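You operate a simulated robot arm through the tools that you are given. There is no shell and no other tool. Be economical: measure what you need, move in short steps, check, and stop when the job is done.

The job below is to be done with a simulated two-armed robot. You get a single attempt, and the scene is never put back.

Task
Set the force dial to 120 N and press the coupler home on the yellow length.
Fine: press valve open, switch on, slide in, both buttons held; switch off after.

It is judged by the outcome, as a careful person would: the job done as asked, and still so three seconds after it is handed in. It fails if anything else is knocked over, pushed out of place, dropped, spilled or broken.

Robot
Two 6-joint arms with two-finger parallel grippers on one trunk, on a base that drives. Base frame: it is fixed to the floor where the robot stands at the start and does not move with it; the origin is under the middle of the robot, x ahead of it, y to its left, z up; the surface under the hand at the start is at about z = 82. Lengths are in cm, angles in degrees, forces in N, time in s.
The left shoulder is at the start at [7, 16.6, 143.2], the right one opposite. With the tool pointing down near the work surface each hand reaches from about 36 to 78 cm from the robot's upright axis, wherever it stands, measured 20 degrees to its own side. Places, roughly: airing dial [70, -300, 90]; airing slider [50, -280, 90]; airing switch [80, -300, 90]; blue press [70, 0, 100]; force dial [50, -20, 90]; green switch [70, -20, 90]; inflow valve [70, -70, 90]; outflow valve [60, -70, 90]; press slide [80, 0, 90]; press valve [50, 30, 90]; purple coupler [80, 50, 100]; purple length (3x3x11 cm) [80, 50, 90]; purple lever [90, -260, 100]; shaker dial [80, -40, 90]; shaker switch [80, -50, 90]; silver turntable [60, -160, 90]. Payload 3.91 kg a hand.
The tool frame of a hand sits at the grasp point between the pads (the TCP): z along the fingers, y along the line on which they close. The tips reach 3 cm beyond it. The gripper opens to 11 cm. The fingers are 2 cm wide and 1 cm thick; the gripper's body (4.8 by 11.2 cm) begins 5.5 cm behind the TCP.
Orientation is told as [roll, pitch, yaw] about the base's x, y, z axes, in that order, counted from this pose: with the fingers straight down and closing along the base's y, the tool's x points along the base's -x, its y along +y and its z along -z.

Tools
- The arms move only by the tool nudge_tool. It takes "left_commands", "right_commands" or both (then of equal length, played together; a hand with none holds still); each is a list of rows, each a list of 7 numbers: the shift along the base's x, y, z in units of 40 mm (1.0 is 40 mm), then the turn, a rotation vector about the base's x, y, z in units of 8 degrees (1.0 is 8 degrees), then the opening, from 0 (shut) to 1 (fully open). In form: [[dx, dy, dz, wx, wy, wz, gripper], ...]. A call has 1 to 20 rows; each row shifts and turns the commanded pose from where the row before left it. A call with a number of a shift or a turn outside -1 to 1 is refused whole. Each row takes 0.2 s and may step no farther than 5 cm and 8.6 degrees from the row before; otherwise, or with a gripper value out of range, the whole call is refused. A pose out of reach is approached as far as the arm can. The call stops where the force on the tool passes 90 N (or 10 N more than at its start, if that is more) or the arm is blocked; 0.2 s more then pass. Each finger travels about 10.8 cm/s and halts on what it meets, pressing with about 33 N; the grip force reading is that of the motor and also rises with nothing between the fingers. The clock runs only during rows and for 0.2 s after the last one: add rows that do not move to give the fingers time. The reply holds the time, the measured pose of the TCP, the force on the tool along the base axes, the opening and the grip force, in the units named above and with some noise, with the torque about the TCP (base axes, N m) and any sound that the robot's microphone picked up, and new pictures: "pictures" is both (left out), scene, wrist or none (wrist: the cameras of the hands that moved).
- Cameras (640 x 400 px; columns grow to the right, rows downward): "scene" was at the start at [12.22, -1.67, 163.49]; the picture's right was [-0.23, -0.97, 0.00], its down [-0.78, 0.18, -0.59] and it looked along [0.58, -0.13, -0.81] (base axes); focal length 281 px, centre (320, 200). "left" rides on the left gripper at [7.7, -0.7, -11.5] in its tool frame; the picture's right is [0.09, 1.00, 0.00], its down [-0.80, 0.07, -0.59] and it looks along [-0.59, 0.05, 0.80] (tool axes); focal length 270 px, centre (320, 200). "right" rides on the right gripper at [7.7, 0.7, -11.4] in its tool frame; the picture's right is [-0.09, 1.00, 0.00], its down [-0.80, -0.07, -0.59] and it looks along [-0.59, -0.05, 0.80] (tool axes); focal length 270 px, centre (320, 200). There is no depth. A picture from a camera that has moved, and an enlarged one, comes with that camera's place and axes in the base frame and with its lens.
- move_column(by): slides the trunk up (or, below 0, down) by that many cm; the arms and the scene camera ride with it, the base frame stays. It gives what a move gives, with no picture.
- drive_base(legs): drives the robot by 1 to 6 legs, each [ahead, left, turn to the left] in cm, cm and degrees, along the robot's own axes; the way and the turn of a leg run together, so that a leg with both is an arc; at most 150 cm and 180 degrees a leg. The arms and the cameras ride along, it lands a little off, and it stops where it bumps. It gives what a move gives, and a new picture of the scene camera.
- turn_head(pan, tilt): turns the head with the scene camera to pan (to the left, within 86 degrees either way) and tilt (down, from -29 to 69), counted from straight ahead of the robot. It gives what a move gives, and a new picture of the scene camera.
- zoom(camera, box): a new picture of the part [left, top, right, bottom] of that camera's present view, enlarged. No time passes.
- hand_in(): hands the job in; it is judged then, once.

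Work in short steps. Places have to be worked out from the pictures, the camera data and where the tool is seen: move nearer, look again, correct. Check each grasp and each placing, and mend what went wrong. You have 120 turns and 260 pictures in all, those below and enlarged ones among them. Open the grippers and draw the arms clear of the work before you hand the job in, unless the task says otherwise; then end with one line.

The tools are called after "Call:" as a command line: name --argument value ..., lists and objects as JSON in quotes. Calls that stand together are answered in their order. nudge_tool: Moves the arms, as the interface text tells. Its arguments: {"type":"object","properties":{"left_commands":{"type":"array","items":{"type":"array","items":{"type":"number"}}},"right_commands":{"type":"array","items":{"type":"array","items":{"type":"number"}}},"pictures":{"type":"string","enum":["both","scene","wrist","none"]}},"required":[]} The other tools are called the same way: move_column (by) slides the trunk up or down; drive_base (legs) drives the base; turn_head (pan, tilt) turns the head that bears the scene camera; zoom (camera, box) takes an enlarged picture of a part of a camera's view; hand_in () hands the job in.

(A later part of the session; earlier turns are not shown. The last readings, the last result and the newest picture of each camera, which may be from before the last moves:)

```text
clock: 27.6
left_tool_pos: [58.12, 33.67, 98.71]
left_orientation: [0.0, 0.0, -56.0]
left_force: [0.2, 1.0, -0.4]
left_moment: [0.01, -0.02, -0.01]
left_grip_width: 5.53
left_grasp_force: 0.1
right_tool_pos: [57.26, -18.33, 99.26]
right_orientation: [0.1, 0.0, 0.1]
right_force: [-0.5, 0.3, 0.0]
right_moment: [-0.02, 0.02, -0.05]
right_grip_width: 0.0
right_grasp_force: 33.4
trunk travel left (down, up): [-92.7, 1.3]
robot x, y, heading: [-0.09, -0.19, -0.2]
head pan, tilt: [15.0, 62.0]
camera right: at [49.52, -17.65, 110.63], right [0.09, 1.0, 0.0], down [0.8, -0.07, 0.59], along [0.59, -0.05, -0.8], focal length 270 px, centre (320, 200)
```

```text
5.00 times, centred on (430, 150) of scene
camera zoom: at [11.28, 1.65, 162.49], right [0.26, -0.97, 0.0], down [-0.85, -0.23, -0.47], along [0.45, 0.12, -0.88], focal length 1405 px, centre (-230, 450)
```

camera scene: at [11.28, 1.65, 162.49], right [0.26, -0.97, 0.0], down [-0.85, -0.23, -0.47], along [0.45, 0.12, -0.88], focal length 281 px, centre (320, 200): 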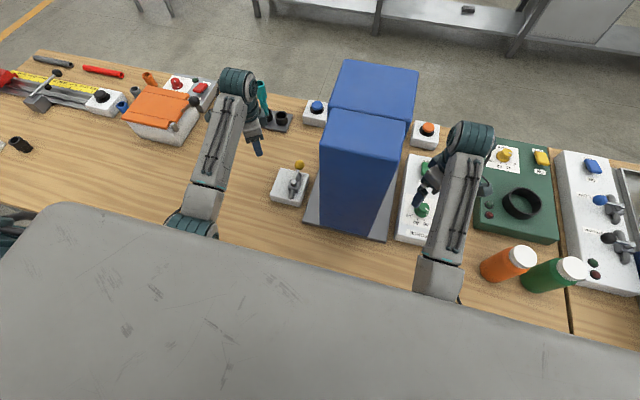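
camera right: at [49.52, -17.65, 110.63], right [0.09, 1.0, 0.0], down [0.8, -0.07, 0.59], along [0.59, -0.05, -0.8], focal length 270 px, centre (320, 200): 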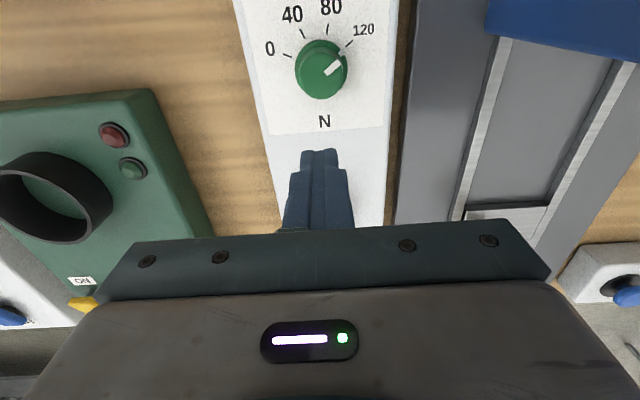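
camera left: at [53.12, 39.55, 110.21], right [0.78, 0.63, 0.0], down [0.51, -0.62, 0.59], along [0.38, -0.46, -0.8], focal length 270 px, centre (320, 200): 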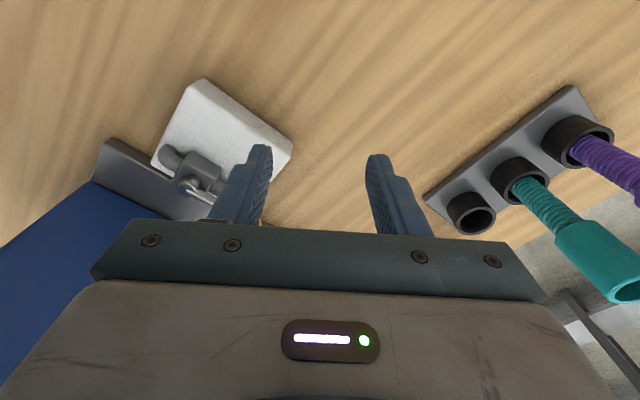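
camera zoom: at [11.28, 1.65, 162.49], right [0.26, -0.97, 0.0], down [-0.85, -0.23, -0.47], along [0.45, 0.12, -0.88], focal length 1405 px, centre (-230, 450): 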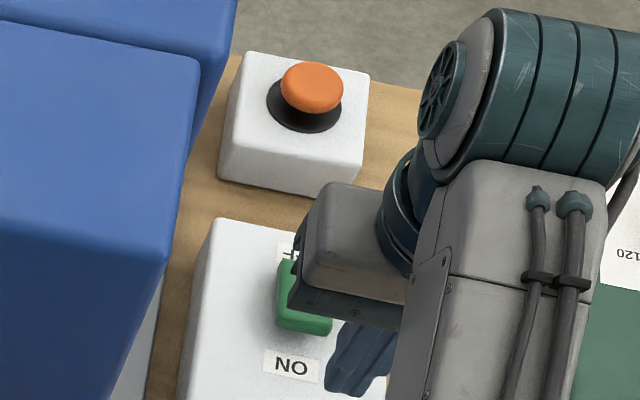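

I move the right hand forward and to the side so its camera sees the rocker from above.

Call:
nudge_tool --right_commands '[[0.8, -0.4, 0.2, 0, 0, 0, 0], [0.8, -0.6, 0.2, 0, 0, 0, 0], [0.8, -0.6, 0, 0, 0, 0, 0], [0.4, 0, 0, 0, 0, 0, 0], [0, 0, 0, 0, 0, 0, 0]]' --pictures "wrist"

Call:
zoom --camera "right" --box '[300, 60, 460, 200]'

Call:
zoom --camera "scene" --box '[400, 140, 460, 190]'

```text
clock: 28.8
left_tool_pos: [57.98, 33.84, 98.83]
left_orientation: [-0.1, 0.0, -56.0]
left_force: [0.1, 0.2, -0.7]
left_moment: [-0.02, -0.02, 0.04]
left_grip_width: 5.49
left_grasp_force: 0.1
right_tool_pos: [68.4, -24.7, 100.97]
right_orientation: [0.0, 0.0, 0.0]
right_force: [0.2, 0.5, 0.0]
right_moment: [0.0, 0.02, 0.0]
right_grip_width: 0.0
right_grasp_force: 32.8
trunk travel left (down, up): [-92.7, 1.3]
robot x, y, heading: [0.01, -0.23, -0.3]
head pan, tilt: [15.0, 62.0]
camera right: at [60.78, -24.0, 112.34], right [0.09, 1.0, 0.0], down [0.8, -0.07, 0.59], along [0.59, -0.05, -0.8], focal length 270 px, centre (320, 200)
```

right: 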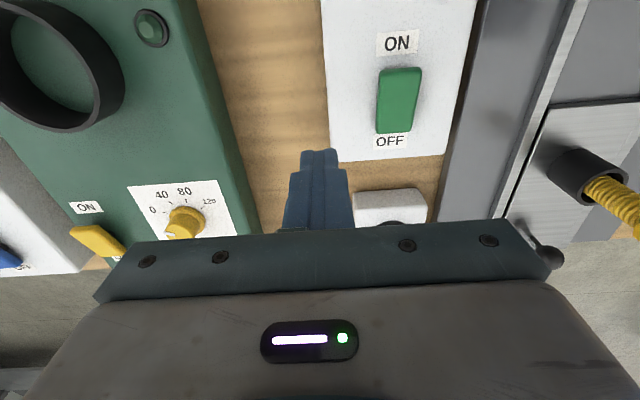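

```text
2.86 times, centred on (380, 130) of right
camera zoom: at [60.78, -24.0, 112.34], right [0.09, 1.0, 0.0], down [0.8, -0.07, 0.59], along [0.59, -0.05, -0.8], focal length 772 px, centre (149, 400)
```

zoom: 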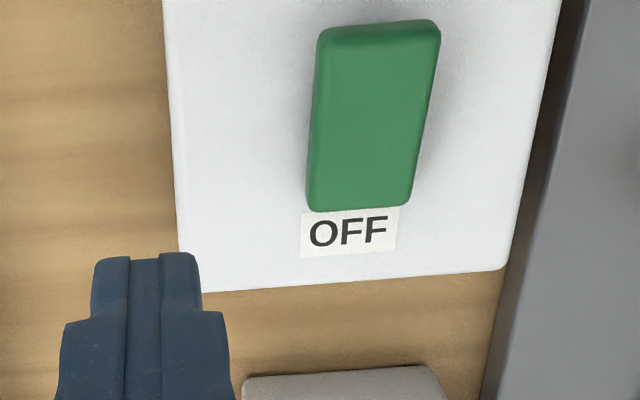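

```text
8.00 times, centred on (430, 165) of scene
camera zoom: at [11.26, 1.66, 162.49], right [0.26, -0.97, 0.0], down [-0.85, -0.23, -0.47], along [0.45, 0.12, -0.88], focal length 2247 px, centre (-560, 480)
```

zoom: 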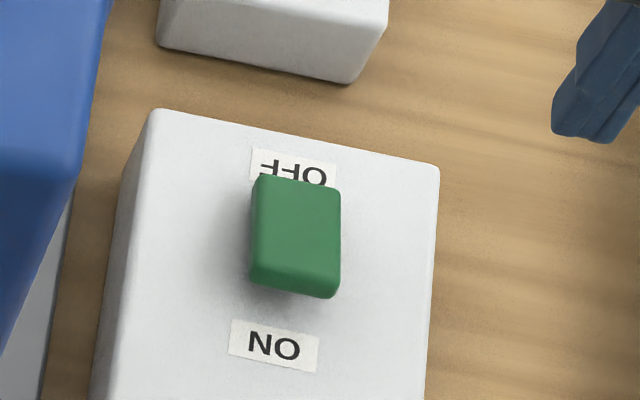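

The rocker is off: its far (OFF) end is down and its near (ON) end is raised at about (66, -18). I place the closed fingertips above the ON end.

Call:
nudge_tool --right_commands '[[-0.25, 0.8, 0, 0, 0, 0, 0], [-0.25, 0.87, 0, 0, 0, 0, 0], [0, 0, -0.9, 0, 0, 0, 0], [0, 0, -0.7, 0, 0, 0, 0], [0, 0, 0, 0, 0, 0, 0]]' --pictures "both"

```text
clock: 29.9
left_tool_pos: [57.94, 33.88, 98.78]
left_orientation: [0.0, 0.0, -56.0]
left_force: [0.0, -0.4, -0.5]
left_moment: [0.0, 0.03, -0.01]
left_grip_width: 5.5
left_grasp_force: 0.1
right_tool_pos: [66.6, -18.11, 94.68]
right_orientation: [0.0, 0.1, 0.0]
right_force: [0.4, 0.5, 0.5]
right_moment: [0.0, -0.03, 0.0]
right_grip_width: 0.0
right_grasp_force: 33.5
trunk travel left (down, up): [-92.7, 1.3]
robot x, y, heading: [-0.22, 0.14, 0.0]
head pan, tilt: [15.0, 62.0]
camera scene: at [11.21, 1.81, 162.49], right [0.26, -0.97, 0.0], down [-0.85, -0.23, -0.47], along [0.45, 0.12, -0.88], focal length 281 px, centre (320, 200)
camera right: at [58.85, -17.42, 106.01], right [0.09, 1.0, 0.0], down [0.8, -0.07, 0.59], along [0.59, -0.05, -0.8], focal length 270 px, centre (320, 200)
```

scene: 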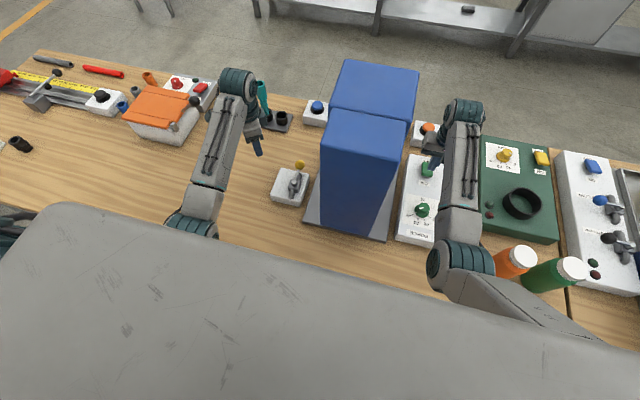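
right: 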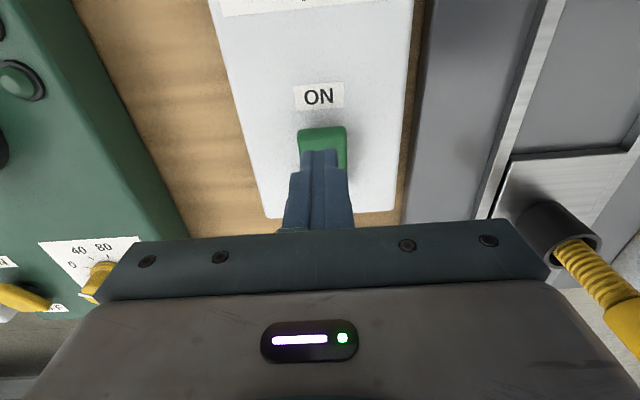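

The fingertip is over the near end of the rocker. I press down in small steps.

Call:
nudge_tool --right_commands '[[-0.05, 0, -0.3, 0, 0, 0, 0], [0, 0, -0.3, 0, 0, 0, 0], [0, 0, -0.2, 0, 0, 0, 0], [0, 0, -0.12, 0, 0, 0, 0], [0, 0, 0, 0, 0, 0, 0]]' --pictures "wrist"

```text
clock: 31.1
left_tool_pos: [57.49, 33.7, 99.1]
left_orientation: [0.0, -0.3, -56.0]
left_force: [-0.7, 0.5, -0.7]
left_moment: [0.04, -0.02, -0.01]
left_grip_width: 5.5
left_grasp_force: 0.1
right_tool_pos: [66.19, -18.1, 91.68]
right_orientation: [-0.1, -0.9, 0.0]
right_force: [3.5, -6.6, 45.6]
right_moment: [-0.27, -0.58, 0.3]
right_grip_width: 0.01
right_grasp_force: 32.8
trunk travel left (down, up): [-92.7, 1.3]
robot x, y, heading: [-0.08, -0.16, 0.1]
head pan, tilt: [15.0, 62.0]
camera right: at [58.29, -17.39, 102.97], right [0.09, 1.0, 0.0], down [0.79, -0.07, 0.61], along [0.6, -0.05, -0.79], focal length 270 px, centre (320, 200)
```

right: 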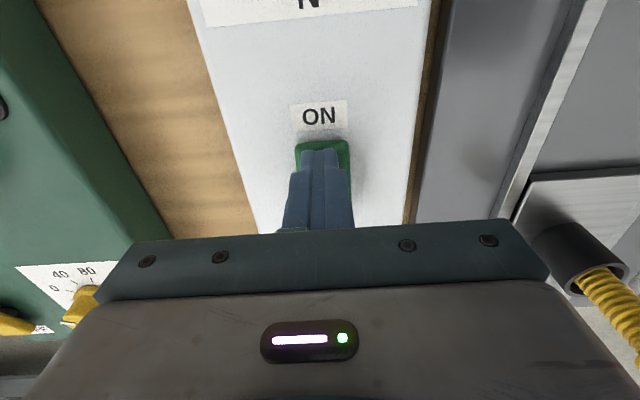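

45 N at contact with the tip at z ≈ 88.7, so it has probably flipped. I lift and look.

Call:
nudge_tool --right_commands '[[0, 0, 0.5, 0, 0, 0, 0], [0.2, -0.4, 0.9, 0, 0, 0, 0], [0.2, -0.7, 0.5, 0, 0, 0, 0], [0.1, -0.6, 0, 0, 0, 0, 0], [0, 0, 0, 0, 0, 0, 0]]' --pictures "wrist"

Call:
zoom --camera "scene" --box '[400, 140, 460, 190]'

```text
clock: 32.4
left_tool_pos: [57.91, 33.76, 98.79]
left_orientation: [0.1, 0.0, -56.0]
left_force: [0.0, 0.0, 0.1]
left_moment: [-0.05, 0.0, 0.0]
left_grip_width: 5.51
left_grasp_force: 0.1
right_tool_pos: [68.09, -25.01, 98.68]
right_orientation: [0.1, 0.0, 0.0]
right_force: [-0.2, 0.9, 0.2]
right_moment: [-0.01, -0.02, -0.03]
right_grip_width: 0.02
right_grasp_force: 33.6
trunk travel left (down, up): [-92.7, 1.3]
robot x, y, heading: [0.12, 0.1, -0.2]
head pan, tilt: [15.0, 62.0]
camera right: at [60.47, -24.26, 109.89], right [0.09, 1.0, 0.0], down [0.8, -0.07, 0.59], along [0.59, -0.05, -0.8], focal length 270 px, centre (320, 200)
```

right: 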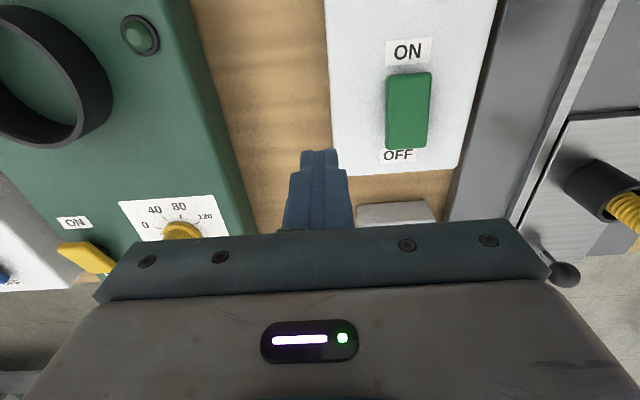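

```text
8.00 times, centred on (430, 165) of scene
camera zoom: at [11.18, 1.76, 162.49], right [0.26, -0.97, 0.0], down [-0.85, -0.23, -0.47], along [0.45, 0.12, -0.88], focal length 2247 px, centre (-560, 480)
```

zoom: 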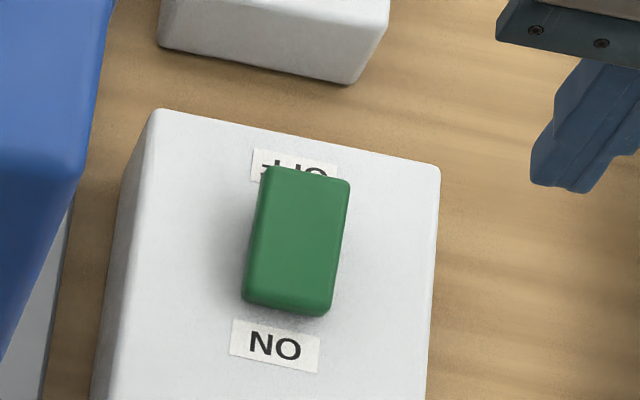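

The rocker flipped and the switch is on. I place the slide ball at about (89.7, 3.2, 89) and the cup at (78.5, 2.5), both too far from here. I draw both hands back and up, then creep the base forward.

Call:
nudge_tool --left_commands '[[-0.3, 0, 0.3, 0, 0, 0, 0.2], [-0.3, -0.2, 0.2, 0, 0, 0, 0], [0, 0, 0, 0, 0, 0, 0], [0, 0, 0, 0, 0, 0, 0]]' --right_commands '[[-0.7, 0, 0.4, 0, 0, 0, 0], [-0.7, 0, 0.3, 0, 0, 0, 0], [-0.4, 0, 0, 0, 0, 0, 0], [0, 0, 0, 0, 0, 0, 0]]' --pictures "none"

Call:
drive_base --legs '[[5, 0, 0]]'

```text
clock: 33.4
left_tool_pos: [55.59, 32.88, 100.79]
left_orientation: [-0.1, -0.2, -56.0]
left_force: [-0.4, -0.3, 0.2]
left_moment: [-0.02, -0.03, -0.02]
left_grip_width: 0.0
left_grasp_force: 33.0
right_tool_pos: [61.0, -24.93, 101.22]
right_orientation: [0.0, 0.0, 0.0]
right_force: [0.6, -0.1, 0.2]
right_moment: [0.0, -0.02, 0.0]
right_grip_width: 0.0
right_grasp_force: 33.3
trunk travel left (down, up): [-92.7, 1.3]
robot x, y, heading: [0.1, 0.19, -0.3]
head pan, tilt: [15.0, 62.0]
```

```text
clock: 34.3
left_tool_pos: [58.83, 32.85, 100.75]
left_orientation: [0.2, -0.1, -56.1]
left_force: [0.3, -0.4, -0.2]
left_moment: [-0.01, 0.03, 0.02]
left_grip_width: 0.0
left_grasp_force: 32.7
right_tool_pos: [64.07, -24.85, 101.29]
right_orientation: [-0.1, 0.1, -0.1]
right_force: [0.9, 0.1, -0.1]
right_moment: [0.01, 0.05, 0.01]
right_grip_width: 0.0
right_grasp_force: 33.0
trunk travel left (down, up): [-92.7, 1.3]
robot x, y, heading: [3.2, -0.27, 0.1]
head pan, tilt: [15.0, 62.0]
stopped in leg 1: the robot was blocked; the commanded pose is now the measured one
camera scene: at [14.48, 1.69, 162.48], right [0.26, -0.97, 0.0], down [-0.85, -0.23, -0.47], along [0.45, 0.12, -0.88], focal length 281 px, centre (320, 200)
```

scene: 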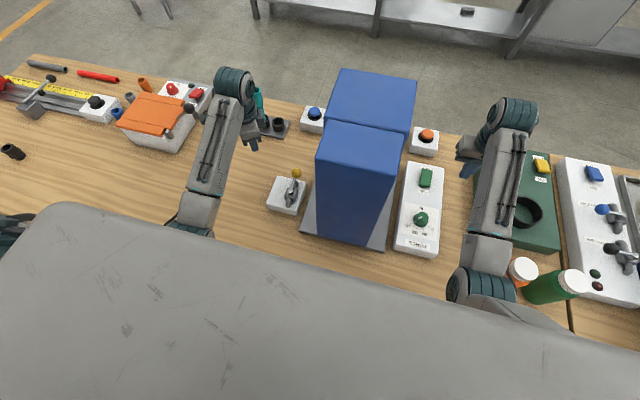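

The base bumps the table at x = 3.2, so the slide and buttons are out of comfortable reach from this side. The aisle beyond the table looks free, so I will drive around the left end and work from the far side. I retract the arms, back off and turn left.

Call:
nudge_tool --left_commands '[[-0.6, 0, 0, 0, 0, 1, 0], [-0.6, -0.1, 0, 0, 0, 1, 0], [-0.6, -0.1, 0, 0, 0, 1, 0], [-0.4, 0, 0, 0, 0, 1, 0], [0, 0, 0, 0, 0, 1, 0], [0, 0, 0, 0, 0, 1, 0], [0, 0, 0, 0, 0, 1, 0]]' --right_commands '[[-0.8, 0, 0, 0, 0, 0, 0], [-0.8, 0, 0, 0, 0, 0, 0], [-0.8, 0, 0, 0, 0, 0, 0], [-0.8, 0, 0, 0, 0, 0, 0], [-0.2, 0, 0, 0, 0, 0, 0], [0, 0, 0, 0, 0, 0, 0], [0, 0, 0, 0, 0, 0, 0]]' --pictures "scene"

```text
clock: 35.9
left_tool_pos: [50.24, 32.65, 99.24]
left_orientation: [0.1, -0.4, 0.0]
left_force: [-0.6, 1.0, 0.3]
left_moment: [0.0, -0.01, 0.0]
left_grip_width: 0.0
left_grasp_force: 33.9
left hand out of reach, approached as far as the arm can: row 1, 2, 3
right_tool_pos: [51.59, -24.91, 97.75]
right_orientation: [0.0, -0.2, -0.1]
right_force: [-0.2, 0.5, 0.1]
right_moment: [-0.01, 0.0, -0.01]
right_grip_width: 0.0
right_grasp_force: 33.2
right hand out of reach, approached as far as the arm can: row 1, 2, 3, 4
trunk travel left (down, up): [-92.7, 1.3]
robot x, y, heading: [3.68, -0.05, 0.3]
head pan, tilt: [15.0, 62.0]
camera scene: at [14.27, 1.72, 162.5], right [0.26, -0.97, 0.0], down [-0.85, -0.23, -0.47], along [0.45, 0.12, -0.88], focal length 281 px, centre (320, 200)
```

scene: 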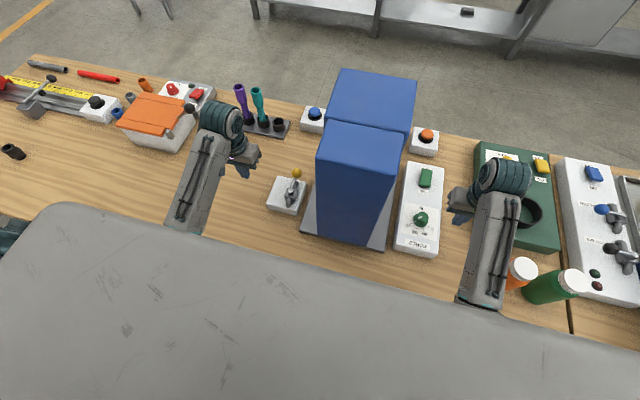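

The arms are retracted and clear of the bottles. I back away from the table, then turn left in place.

Call:
drive_base --legs '[[-33, 0, 0], [0, 0, 90]]'

```text
clock: 41.9
left_tool_pos: [-61.97, 47.21, 99.12]
left_orientation: [0.0, -0.3, 90.1]
left_force: [0.1, 0.6, 0.0]
left_moment: [0.0, 0.01, -0.04]
left_grip_width: 0.02
left_grasp_force: 33.0
right_tool_pos: [-4.32, 48.77, 97.71]
right_orientation: [0.0, -0.3, 90.0]
right_force: [1.2, 0.3, 0.2]
right_moment: [-0.03, -0.03, -0.05]
right_grip_width: 0.02
right_grasp_force: 33.2
trunk travel left (down, up): [-92.7, 1.3]
robot x, y, heading: [-29.17, 0.19, 89.9]
head pan, tilt: [15.0, 62.0]
camera scene: at [-30.85, 11.35, 162.49], right [0.97, 0.26, 0.0], down [0.23, -0.85, -0.47], along [-0.12, 0.45, -0.88], focal length 281 px, centre (320, 200)
```

scene: 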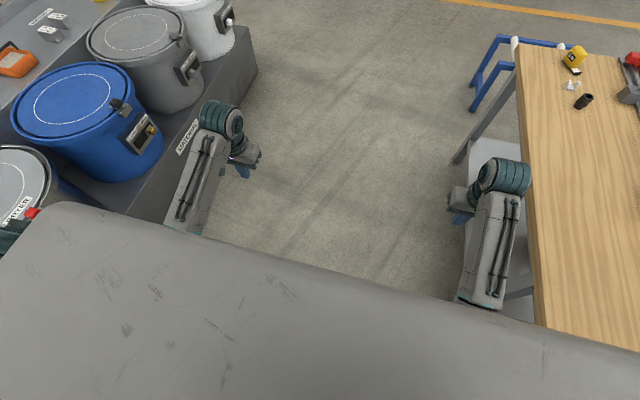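

The floor ahead is free, with the low plinth well away to the left. A blue frame sits beyond the table end, so I drive part-way along and look again.

Call:
drive_base --legs '[[120, 0, 0]]'

Call:
turn_head --pan -25 --tilt 35

```text
clock: 48.0
left_tool_pos: [-63.56, 168.38, 99.17]
left_orientation: [0.1, -0.4, 90.9]
left_force: [-0.6, -1.0, -1.3]
left_moment: [0.01, 0.03, 0.02]
left_grip_width: 0.02
left_grasp_force: 32.3
right_tool_pos: [-5.94, 170.77, 97.7]
right_orientation: [0.0, -0.3, 90.9]
right_force: [-0.1, 0.1, -0.1]
right_moment: [-0.03, -0.03, -0.01]
right_grip_width: 0.01
right_grasp_force: 32.8
trunk travel left (down, up): [-92.7, 1.3]
robot x, y, heading: [-30.56, 121.75, 90.8]
head pan, tilt: [15.0, 62.0]
camera scene: at [-32.0, 132.94, 162.49], right [0.96, 0.27, 0.0], down [0.24, -0.85, -0.47], along [-0.13, 0.45, -0.88], focal length 281 px, centre (320, 200)
```

scene: 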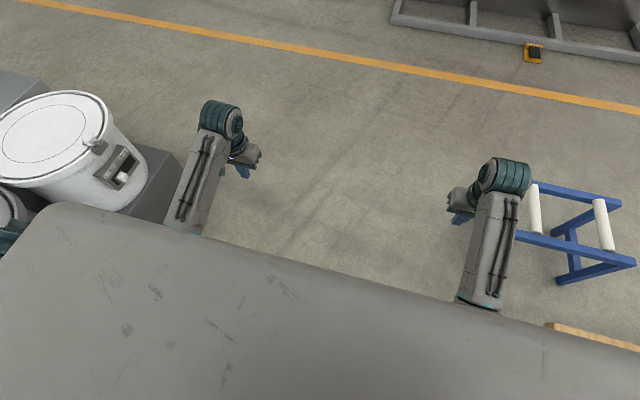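

```text
clock: 49.1
left_tool_pos: [-63.51, 168.41, 99.21]
left_orientation: [0.1, -0.4, 90.8]
left_force: [-0.8, -0.1, 0.7]
left_moment: [0.0, 0.01, -0.01]
left_grip_width: 0.0
left_grasp_force: 33.3
right_tool_pos: [-5.87, 170.84, 97.62]
right_orientation: [-0.1, -0.3, 90.9]
right_force: [0.4, -0.8, 0.1]
right_moment: [-0.01, 0.0, 0.01]
right_grip_width: 0.01
right_grasp_force: 33.6
trunk travel left (down, up): [-92.7, 1.3]
robot x, y, heading: [-30.17, 121.72, 90.9]
head pan, tilt: [-25.0, 35.0]
camera scene: at [-26.65, 134.84, 166.14], right [0.91, -0.41, 0.0], down [-0.23, -0.52, -0.82], along [0.33, 0.75, -0.57], focal length 281 px, centre (320, 200)
```

scene: 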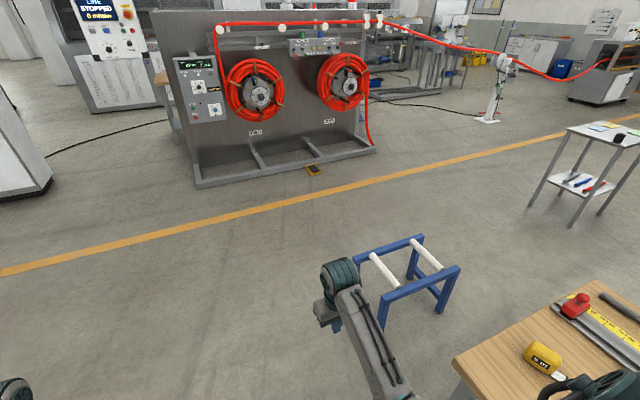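

A blue roller stand occupies roughly x 43–91, y 202–245, so I pass beyond it at y ≈ 302. Then I turn to face +x and look.

Call:
drive_base --legs '[[150, 0, 0], [30, 0, 0], [0, 0, -90.8]]'

```text
clock: 62.1
left_tool_pos: [16.88, 332.62, 99.14]
left_orientation: [0.1, -0.4, -2.1]
left_force: [-0.5, -0.3, -0.1]
left_moment: [0.0, 0.0, 0.01]
left_grip_width: 0.02
left_grasp_force: 33.2
right_tool_pos: [16.24, 274.98, 97.6]
right_orientation: [0.1, -0.2, -2.1]
right_force: [0.9, -0.4, -0.6]
right_moment: [0.01, -0.02, -0.01]
right_grip_width: 0.02
right_grasp_force: 33.5
trunk travel left (down, up): [-92.7, 1.3]
robot x, y, heading: [-31.63, 301.75, -2.0]
head pan, tilt: [-25.0, 35.0]
camera scene: at [-18.5, 297.54, 166.15], right [-0.45, -0.89, 0.0], down [-0.51, 0.26, -0.82], along [0.73, -0.37, -0.57], focal length 281 px, centre (320, 200)
```

scene: 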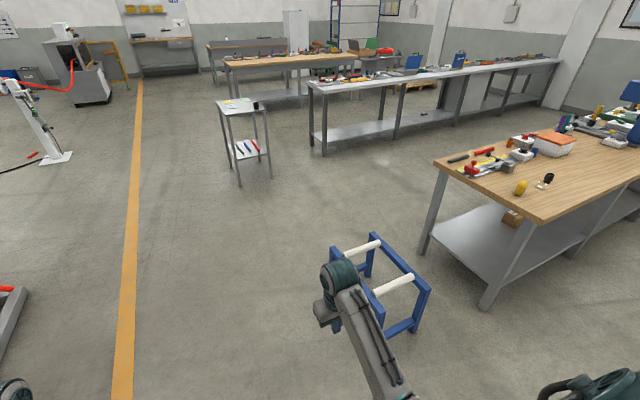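

The way is clear: the stand is to the right, the cart is at x ≈ 258, and the aisle lies between the table and the bench. I drive ahead to x ≈ 150, then turn to face -y.

Call:
drive_base --legs '[[150, 0, 2], [32, 0, 0], [0, 0, -90]]'

```text
clock: 75.1
left_tool_pos: [183.08, 252.5, 99.07]
left_orientation: [0.2, -0.2, -90.1]
left_force: [-1.0, 0.1, 0.5]
left_moment: [0.0, 0.01, 0.0]
left_grip_width: 0.03
left_grasp_force: 32.6
right_tool_pos: [125.25, 250.98, 97.71]
right_orientation: [0.0, -0.1, -90.1]
right_force: [-0.5, 0.4, -0.3]
right_moment: [0.02, -0.01, -0.01]
right_grip_width: 0.0
right_grasp_force: 33.3
trunk travel left (down, up): [-92.7, 1.3]
robot x, y, heading: [150.92, 299.66, -90.0]
head pan, tilt: [-25.0, 35.0]
camera scene: at [146.62, 286.61, 166.15], right [-0.91, 0.42, 0.0], down [0.24, 0.52, -0.82], along [-0.35, -0.74, -0.57], focal length 281 px, centre (320, 200)
```

scene: 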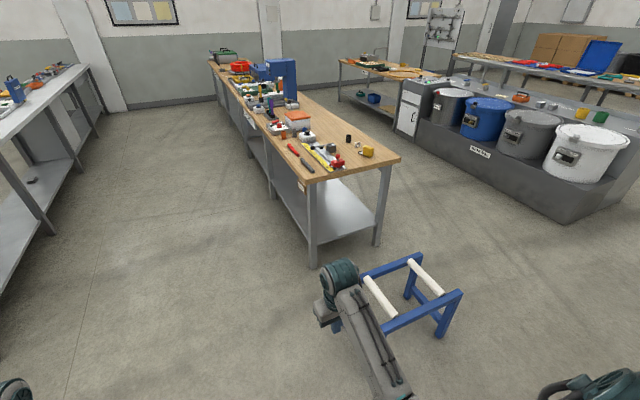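

The aisle is clear. I drive down to the press at y ≈ 3 and turn to face the table.

Call:
drive_base --legs '[[150, 0, 0], [146, 0, 0], [0, 0, -90]]'

Call:
turn_head --pan 0 --tilt 52

```text
clock: 93.3
left_tool_pos: [102.26, -31.41, 99.13]
left_orientation: [0.0, -0.2, -179.2]
left_force: [0.2, -0.3, -0.1]
left_moment: [-0.01, 0.0, -0.01]
left_grip_width: 0.0
left_grasp_force: 33.0
right_tool_pos: [99.91, 26.28, 97.52]
right_orientation: [0.0, -0.2, -179.2]
right_force: [0.1, -0.2, 0.0]
right_moment: [0.01, 0.01, -0.01]
right_grip_width: 0.0
right_grasp_force: 33.0
trunk travel left (down, up): [-92.7, 1.3]
robot x, y, heading: [149.15, 1.62, -179.4]
head pan, tilt: [-25.0, 35.0]
camera scene: at [135.91, 5.42, 166.15], right [0.41, 0.91, 0.0], down [0.52, -0.23, -0.82], along [-0.75, 0.34, -0.57], focal length 281 px, centre (320, 200)
```

scene: 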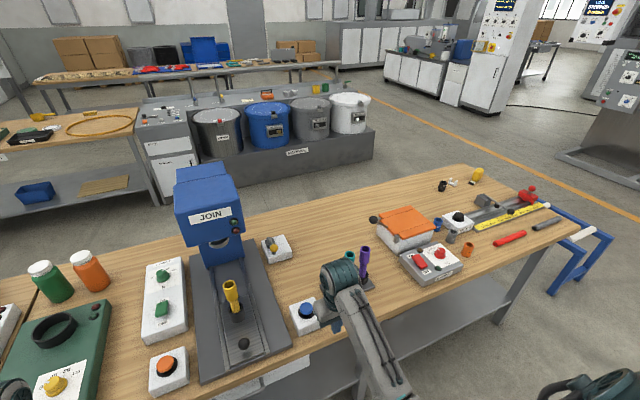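

```text
clock: 94.2
left_tool_pos: [102.25, -31.37, 99.18]
left_orientation: [0.1, -0.2, -179.2]
left_force: [-0.5, 0.5, -0.1]
left_moment: [0.03, 0.01, -0.05]
left_grip_width: 0.01
left_grasp_force: 32.7
right_tool_pos: [99.93, 26.21, 97.6]
right_orientation: [-0.1, -0.1, -179.2]
right_force: [0.2, -0.1, 0.6]
right_moment: [0.01, 0.01, -0.01]
right_grip_width: 0.02
right_grasp_force: 33.1
trunk travel left (down, up): [-92.7, 1.3]
robot x, y, heading: [149.12, 1.84, -179.2]
head pan, tilt: [0.0, 52.0]
camera scene: at [136.43, 1.74, 163.71], right [-0.01, 1.0, 0.0], down [0.79, 0.01, -0.62], along [-0.62, -0.01, -0.79], focal length 281 px, centre (320, 200)
```

scene: 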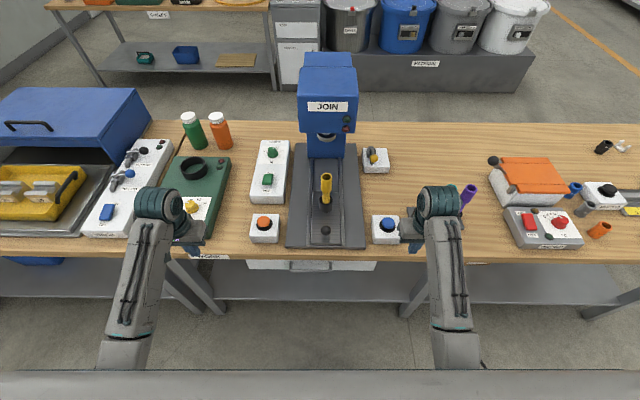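

From here the press, buttons and slide are in plain view. I zoom in on the press to measure it.

Call:
zoom --camera "scene" --box '[240, 40, 420, 260]'

```text
1.82 times, centred on (330, 150) of scene
camera zoom: at [136.43, 1.74, 163.71], right [-0.01, 1.0, 0.0], down [0.79, 0.01, -0.62], along [-0.62, -0.01, -0.79], focal length 511 px, centre (302, 291)
```

zoom: 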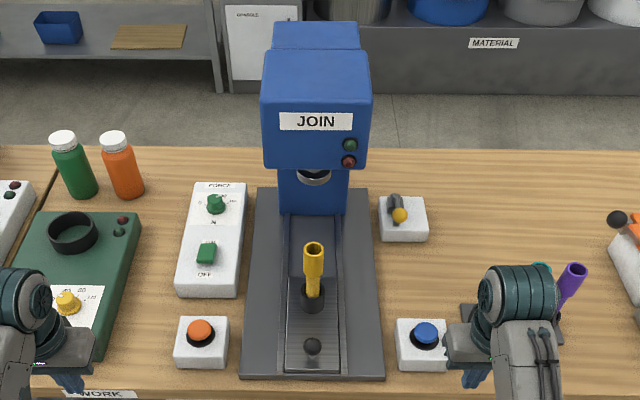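

The ball handle is at about (89.7, 2.9, 89), with the orange button at (86.3, -17) and the blue at (86.6, 22.4). I drive ahead 12 cm to bring them into good reach.

Call:
drive_base --legs '[[12, 0, 0]]'

```text
clock: 95.4
left_tool_pos: [90.45, -31.6, 99.28]
left_orientation: [0.1, -0.4, -179.2]
left_force: [-0.9, -0.4, -0.1]
left_moment: [-0.03, 0.0, 0.0]
left_grip_width: 0.01
left_grasp_force: 33.3
right_tool_pos: [88.1, 25.91, 97.7]
right_orientation: [0.0, -0.2, -179.1]
right_force: [0.2, -0.1, 0.2]
right_moment: [-0.02, 0.0, 0.01]
right_grip_width: 0.0
right_grasp_force: 33.1
trunk travel left (down, up): [-92.7, 1.3]
robot x, y, heading: [137.01, 1.41, -179.2]
head pan, tilt: [0.0, 52.0]
camera scene: at [124.71, 1.54, 163.73], right [-0.02, 1.0, 0.0], down [0.79, 0.01, -0.62], along [-0.62, -0.01, -0.79], focal length 281 px, centre (320, 200)
```

scene: 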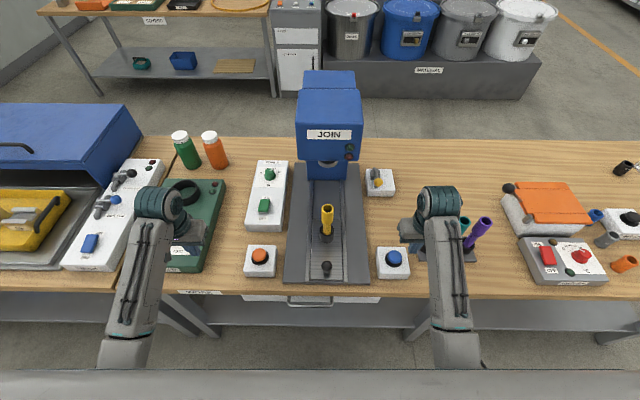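

I bring the right hand over the ball handle, half open, at a safe height.

Call:
nudge_tool --right_commands '[[0.25, -0.95, 0, 0, 0, 0, 0.5], [0.2, -0.97, 0, 0, 0, 0, 0.5], [0, -0.97, 0, 0, 0, 0, 0.5], [0, -0.97, 0, 0, 0, 0, 0.5], [0, -0.97, 0, 0, 0, 0, 0.5], [0, -0.97, 0, 0, 0, 0, 0.5], [0, 0, 0, 0, 0, 0, 0.5]]' --pictures "both"

```text
clock: 96.5
left_tool_pos: [90.37, -31.5, 99.21]
left_orientation: [0.1, -0.3, -179.2]
left_force: [1.5, 0.6, 0.4]
left_moment: [0.0, 0.02, 0.0]
left_grip_width: 0.0
left_grasp_force: 33.1
right_tool_pos: [88.96, 19.77, 95.66]
right_orientation: [-9.3, -0.1, 179.8]
right_force: [0.4, 0.9, -0.1]
right_moment: [-0.01, 0.01, -0.01]
right_grip_width: 5.5
right_grasp_force: 0.1
right hand out of reach, approached as far as the arm can: row 4, 5
trunk travel left (down, up): [-92.7, 1.3]
robot x, y, heading: [136.79, 2.16, -179.3]
head pan, tilt: [0.0, 52.0]
stopped in row 5 (right hand): the arm was blocked; the commanded pose is now the measured one
camera scene: at [124.47, 1.62, 163.71], right [-0.01, 1.0, 0.0], down [0.79, 0.01, -0.62], along [-0.62, -0.01, -0.79], focal length 281 px, centre (320, 200)
camera right: at [96.76, 17.3, 106.6], right [-0.09, -0.98, -0.16], down [-0.8, -0.02, 0.6], along [-0.59, 0.18, -0.78], focal length 270 px, centre (320, 200)
```

scene: 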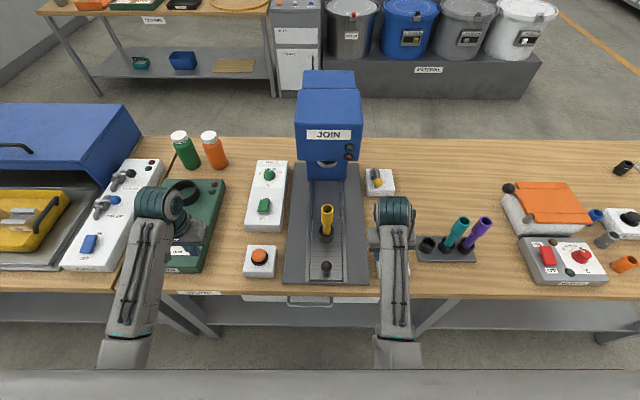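
right: 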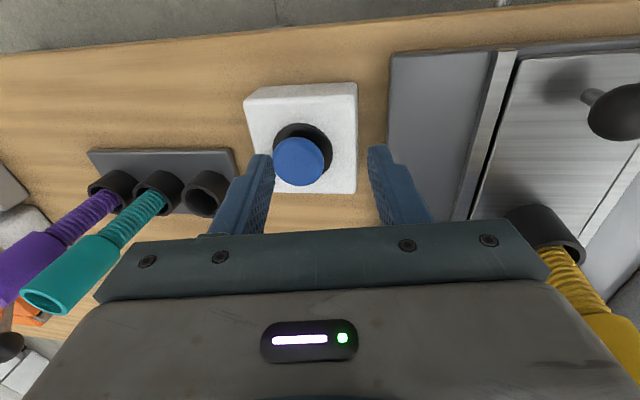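

Reaching inward this close jams the arm, so I lift slightly, straighten the tilt, and back the base 12 cm for more room.

Call:
nudge_tool --right_commands '[[0, 0.3, 0.4, 0, 0, 0, 0.5], [0, 0.5, 0.3, -0.9, 0, 0, 0.5], [0, 0.5, 0, -0.26, 0, 0.15, 0.5], [0, 0, 0, 0, 0, 0, 0.5]]' --pictures "none"

Call:
drive_base --legs '[[-12, 0, 0]]'

```text
clock: 97.5
left_tool_pos: [90.27, -31.68, 99.11]
left_orientation: [0.0, -0.3, -179.3]
left_force: [-0.1, -1.0, -0.1]
left_moment: [0.02, 0.04, 0.01]
left_grip_width: 0.0
left_grasp_force: 32.9
right_tool_pos: [88.85, 24.69, 97.5]
right_orientation: [0.1, -0.2, -178.9]
right_force: [0.1, -0.9, -0.1]
right_moment: [0.01, 0.0, -0.05]
right_grip_width: 5.51
right_grasp_force: 0.1
right hand out of reach, approached as far as the arm can: row 2
trunk travel left (down, up): [-92.7, 1.3]
robot x, y, heading: [136.93, 1.48, -179.3]
head pan, tilt: [0.0, 52.0]
```

```text
clock: 98.7
left_tool_pos: [102.07, -31.46, 99.07]
left_orientation: [0.0, -0.2, -179.2]
left_force: [-0.6, 0.7, 0.5]
left_moment: [0.03, -0.05, 0.02]
left_grip_width: 0.0
left_grasp_force: 32.6
right_tool_pos: [100.67, 24.91, 97.38]
right_orientation: [0.2, -0.1, -178.9]
right_force: [-0.2, -0.7, 0.0]
right_moment: [0.03, -0.02, 0.01]
right_grip_width: 5.51
right_grasp_force: 0.1
trunk travel left (down, up): [-92.7, 1.3]
robot x, y, heading: [148.64, 1.79, -179.2]
head pan, tilt: [0.0, 52.0]
camera scene: at [136.19, 1.7, 163.68], right [-0.01, 1.0, 0.0], down [0.79, 0.01, -0.61], along [-0.61, -0.01, -0.79], focal length 281 px, centre (320, 200)
```

scene: 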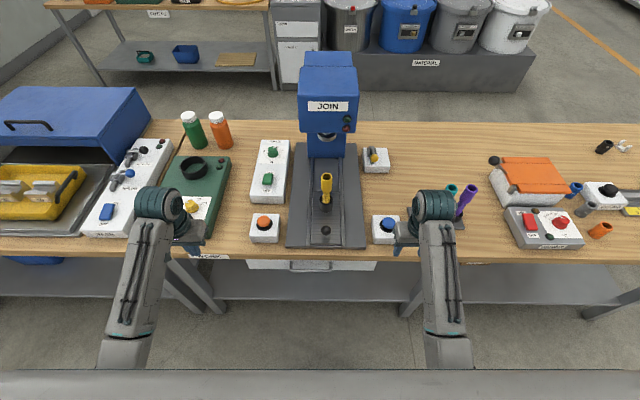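

With more room, I move the right hand forward, then across to the ball.

Call:
nudge_tool --right_commands '[[-0.9, 0, 0, 0, 0, 0, 0.5], [-0.9, -0.4, 0, 0, 0, 0, 0.5], [-0.7, -0.7, 0, 0, 0, 0, 0.5], [0, -0.97, 0, 0, 0, 0, 0.5], [0, -0.97, 0, 0, 0, 0, 0.5], [0, -0.97, 0, 0, 0, 0, 0.5], [0, -0.97, 0, 0, 0, 0, 0.5], [0, -0.5, 0, 0, 0, 0, 0.5], [0, 0, 0, 0, 0, 0, 0.5]]' --pictures "both"

```text
clock: 100.3
left_tool_pos: [102.29, -31.41, 99.14]
left_orientation: [0.1, -0.3, -179.1]
left_force: [0.2, -0.7, 0.4]
left_moment: [0.01, 0.01, 0.02]
left_grip_width: 0.0
left_grasp_force: 33.1
right_tool_pos: [90.21, 16.79, 94.53]
right_orientation: [-8.8, 0.3, 177.6]
right_force: [-0.6, -0.6, -0.1]
right_moment: [0.0, 0.01, -0.02]
right_grip_width: 5.5
right_grasp_force: 0.0
right hand out of reach, approached as far as the arm can: row 7, 8
trunk travel left (down, up): [-92.7, 1.3]
robot x, y, heading: [149.18, 1.91, -179.0]
head pan, tilt: [0.0, 52.0]
stopped in row 8 (right hand): the arm was blocked; the commanded pose is now the measured one
camera scene: at [136.44, 1.69, 163.7], right [-0.01, 1.0, 0.0], down [0.79, 0.01, -0.62], along [-0.62, -0.01, -0.79], focal length 281 px, centre (320, 200)
camera right: at [97.74, 14.03, 105.64], right [-0.13, -0.98, -0.15], down [-0.8, 0.01, 0.59], along [-0.58, 0.2, -0.79], focal length 270 px, centre (320, 200)
```

scene: 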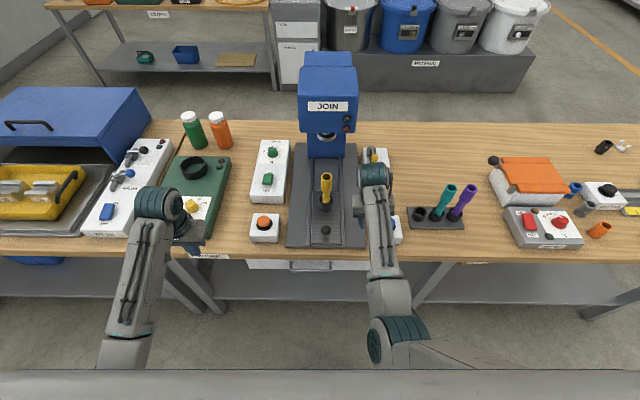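
right: 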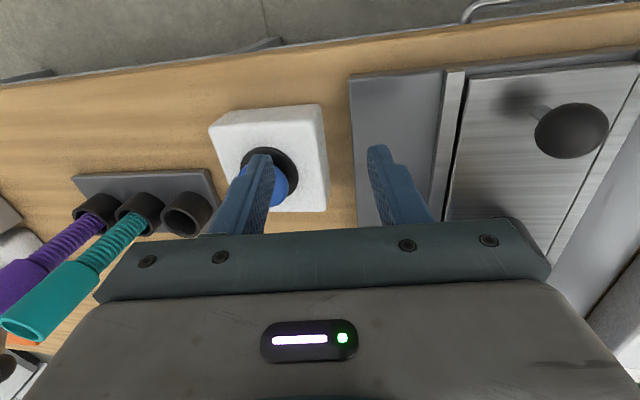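

Each hand seems limited to about 15 cm or more on its own side. I lift and straighten the right hand, draw it back, and strafe the robot toward -y so the ball lies on the right hand's side.

Call:
nudge_tool --right_commands '[[0, 0, 0.6, 0, 0, 0, 0.5], [0.2, 0.6, 0.3, -0.9, 0, 0, 0.5], [0.6, 0.5, 0, -0.2, 0, 0.4, 0.5], [0.9, 0.3, 0, 0, 0, 0, 0.5], [0.6, 0, 0, 0, 0, 0, 0.5], [0, 0, 0, 0, 0, 0, 0.5]]' --pictures "none"

Call:
drive_base --legs '[[0, 20, -0.8]]'

```text
clock: 101.7
left_tool_pos: [102.27, -31.26, 99.07]
left_orientation: [0.1, -0.3, -179.2]
left_force: [0.6, 0.3, -0.2]
left_moment: [-0.04, -0.01, 0.04]
left_grip_width: 0.0
left_grasp_force: 33.1
right_tool_pos: [99.44, 22.09, 97.57]
right_orientation: [0.0, 0.5, -179.2]
right_force: [0.3, -0.1, 0.8]
right_moment: [-0.02, -0.02, -0.01]
right_grip_width: 5.49
right_grasp_force: 0.0
right hand out of reach, approached as far as the arm can: row 5
trunk travel left (down, up): [-92.7, 1.3]
robot x, y, heading: [148.94, 2.16, -179.3]
head pan, tilt: [0.0, 52.0]
```

```text
clock: 103.3
left_tool_pos: [101.83, -50.68, 99.3]
left_orientation: [0.3, -0.3, 179.8]
left_force: [0.7, 0.1, 0.2]
left_moment: [-0.04, -0.01, -0.02]
left_grip_width: 0.0
left_grasp_force: 32.5
right_tool_pos: [100.02, 2.92, 97.4]
right_orientation: [0.2, 0.5, 179.9]
right_force: [-1.1, -0.1, 0.0]
right_moment: [-0.02, -0.01, -0.01]
right_grip_width: 5.52
right_grasp_force: 0.1
trunk travel left (down, up): [-92.7, 1.3]
robot x, y, heading: [149.6, -18.71, 179.7]
head pan, tilt: [0.0, 52.0]
camera scene: at [136.62, -17.88, 163.71], right [0.0, 1.0, 0.0], down [0.79, 0.0, -0.62], along [-0.62, 0.0, -0.79], focal length 281 px, centre (320, 200)
```

scene: 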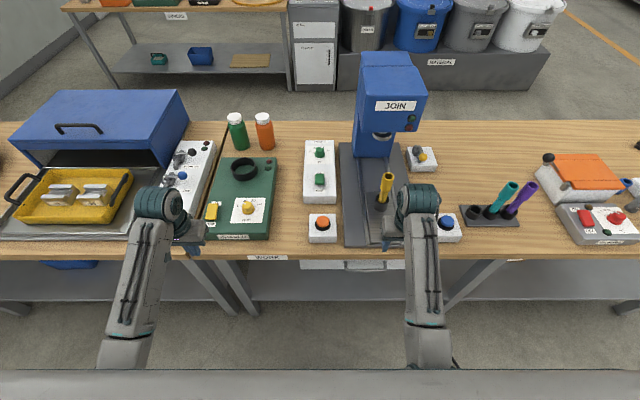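

The right hand is now in line with the slide at y ≈ 2.9. I move it forward over the ball.

Call:
nudge_tool --right_commands '[[-0.9, 0, 0, 0, 0, 0, 0.5], [-0.9, 0, 0, 0, 0, 0, 0.5], [-0.4, 0, 0, 0, 0, 0, 0.5], [0, 0, 0, 0, 0, 0, 0.5]]' --pictures "wrist"

```text
clock: 104.3
left_tool_pos: [102.06, -50.87, 99.09]
left_orientation: [0.0, -0.2, 179.8]
left_force: [-0.7, 0.6, 0.8]
left_moment: [0.01, 0.02, 0.01]
left_grip_width: 0.01
left_grasp_force: 33.1
right_tool_pos: [91.19, 2.54, 97.33]
right_orientation: [0.0, 0.5, 179.9]
right_force: [0.5, 0.1, 0.9]
right_moment: [0.01, -0.03, 0.0]
right_grip_width: 5.49
right_grasp_force: 0.1
trunk travel left (down, up): [-92.7, 1.3]
robot x, y, heading: [149.13, -18.56, 180.1]
head pan, tilt: [0.0, 52.0]
camera right: at [98.73, 1.91, 108.79], right [-0.09, -1.0, 0.0], down [-0.81, 0.07, 0.59], along [-0.59, 0.05, -0.81], focal length 270 px, centre (320, 200)
```

right: 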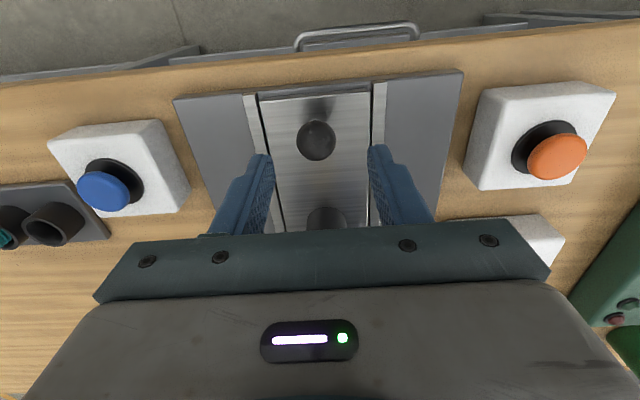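

The ball measures (90.1, 2.95). I lower around it and close.

Call:
nudge_tool --right_commands '[[-0.27, 0.1, -0.6, 0, 0, 0, 0.5], [0, 0, -0.8, 0, 0, 0, 0.5], [0, 0, -0.38, 0, 0, 0, 0.5], [0, 0, 0, 0, 0, 0, 0.1], [0, 0, 0, 0, 0, 0, 0.1], [0, 0, 0, 0, 0, 0, 0.1]]' --pictures "both"

```text
clock: 105.8
left_tool_pos: [101.93, -50.94, 99.04]
left_orientation: [0.0, -0.4, 179.9]
left_force: [1.1, 0.0, -0.4]
left_moment: [0.03, -0.01, -0.02]
left_grip_width: 0.0
left_grasp_force: 33.1
right_tool_pos: [90.16, 2.89, 90.16]
right_orientation: [0.0, 0.5, 179.8]
right_force: [0.5, -0.1, -1.3]
right_moment: [0.03, 0.03, -0.01]
right_grip_width: 3.11
right_grasp_force: 44.7
trunk travel left (down, up): [-92.7, 1.3]
robot x, y, heading: [149.28, -18.48, 179.8]
head pan, tilt: [0.0, 52.0]
camera scene: at [136.62, -18.29, 163.7], right [0.0, 1.0, 0.0], down [0.79, 0.0, -0.62], along [-0.62, 0.0, -0.79], focal length 281 px, centre (320, 200)
camera right: at [97.68, 2.31, 101.59], right [-0.09, -1.0, 0.0], down [-0.81, 0.07, 0.59], along [-0.58, 0.05, -0.81], focal length 270 px, centre (320, 200)
```

scene: 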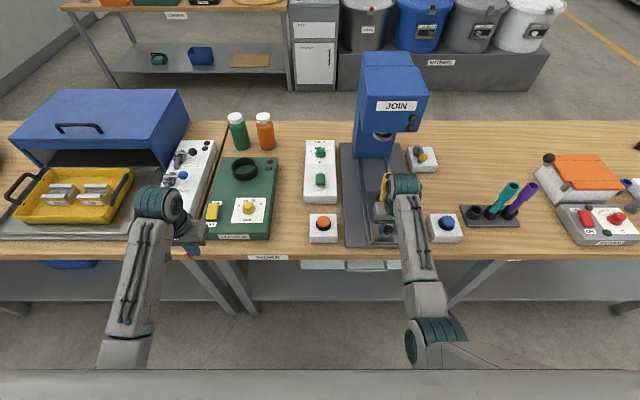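
right: 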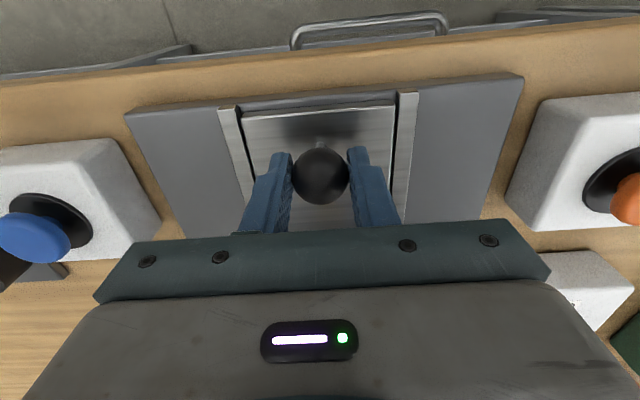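

The ball is gripped. I push the slide gently toward the press, part-way first.

Call:
nudge_tool --right_commands '[[-0.1, 0, 0, 0, 0, 0, 0.1], [-0.2, 0, 0, 0, 0, 0, 0.1], [-0.2, 0, 0, 0, 0, 0, 0.1], [-0.2, 0, 0, 0, 0, 0, 0.1], [-0.2, 0, 0, 0, 0, 0, 0.1], [-0.2, 0, 0, 0, 0, 0, 0.1], [-0.2, 0, 0, 0, 0, 0, 0.1], [-0.2, 0, 0, 0, 0, 0, 0.1], [-0.1, 0, 0, 0, 0, 0, 0.1], [0, 0, 0, 0, 0, 0, 0.1]]' --pictures "both"

```text
clock: 108.0
left_tool_pos: [101.7, -50.93, 98.94]
left_orientation: [0.0, -0.1, 179.9]
left_force: [-0.4, 0.5, 0.2]
left_moment: [-0.03, -0.01, -0.01]
left_grip_width: 0.0
left_grasp_force: 32.9
right_tool_pos: [83.43, 3.0, 90.18]
right_orientation: [0.1, 0.7, 179.9]
right_force: [1.3, -8.1, -20.0]
right_moment: [-0.19, -0.41, 0.01]
right_grip_width: 3.12
right_grasp_force: 45.2
trunk travel left (down, up): [-92.7, 1.3]
robot x, y, heading: [148.86, -18.28, 179.9]
head pan, tilt: [0.0, 52.0]
camera scene: at [136.2, -18.37, 163.66], right [0.0, 1.0, 0.0], down [0.79, 0.0, -0.61], along [-0.61, 0.0, -0.79], focal length 281 px, centre (320, 200)
camera right: at [91.03, 2.33, 101.63], right [-0.09, -1.0, 0.0], down [-0.81, 0.07, 0.58], along [-0.58, 0.05, -0.81], focal length 270 px, centre (320, 200)
```

scene: 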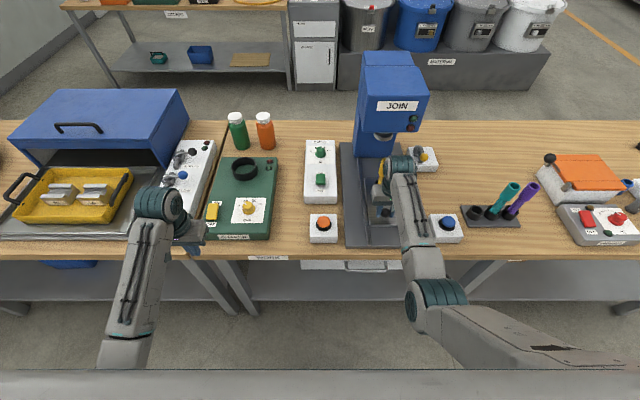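
right: 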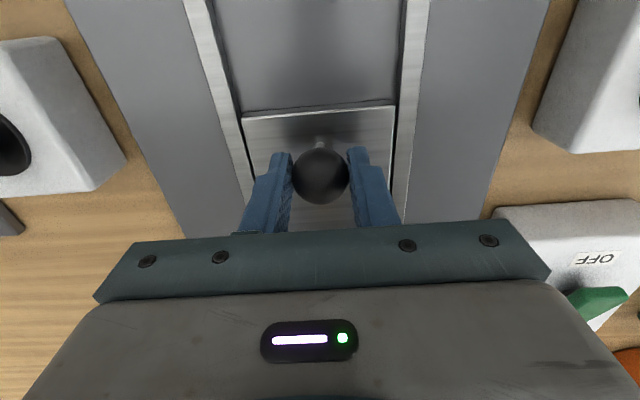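

The slide moves freely. I zoom in on the tube, then continue in small steps toward the stop.

Call:
nudge_tool --right_commands '[[-0.1, 0, -0.03, 0, 0, 0, 0.1], [-0.2, 0, 0, 0, 0, 0, 0.1], [-0.2, 0, 0, 0, 0, 0, 0.1], [-0.2, 0, 0, 0, 0, 0, 0.1], [-0.1, 0, 0, 0, 0, 0, 0.1], [0, 0, 0, 0, 0, 0, 0.1]]' --pictures "none"

Call:
zoom --camera "scene" --box '[330, 40, 460, 260]'

```text
clock: 109.3
left_tool_pos: [101.78, -50.9, 99.03]
left_orientation: [0.1, -0.2, 180.0]
left_force: [-0.6, 0.6, -0.2]
left_moment: [0.03, 0.03, 0.03]
left_grip_width: 0.01
left_grasp_force: 33.3
right_tool_pos: [80.35, 2.99, 90.22]
right_orientation: [0.1, 0.6, 180.0]
right_force: [-1.3, -6.0, -13.1]
right_moment: [-0.06, 0.22, -0.02]
right_grip_width: 3.14
right_grasp_force: 45.3
trunk travel left (down, up): [-92.7, 1.3]
robot x, y, heading: [149.1, -18.25, 179.9]
head pan, tilt: [0.0, 52.0]
```

```text
1.82 times, centred on (395, 150) of scene
camera zoom: at [136.32, -18.35, 163.68], right [0.0, 1.0, 0.0], down [0.79, 0.0, -0.61], along [-0.61, 0.0, -0.79], focal length 511 px, centre (184, 291)
```

zoom: 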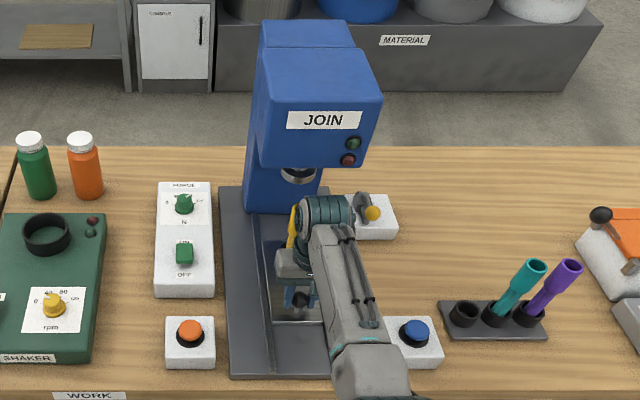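

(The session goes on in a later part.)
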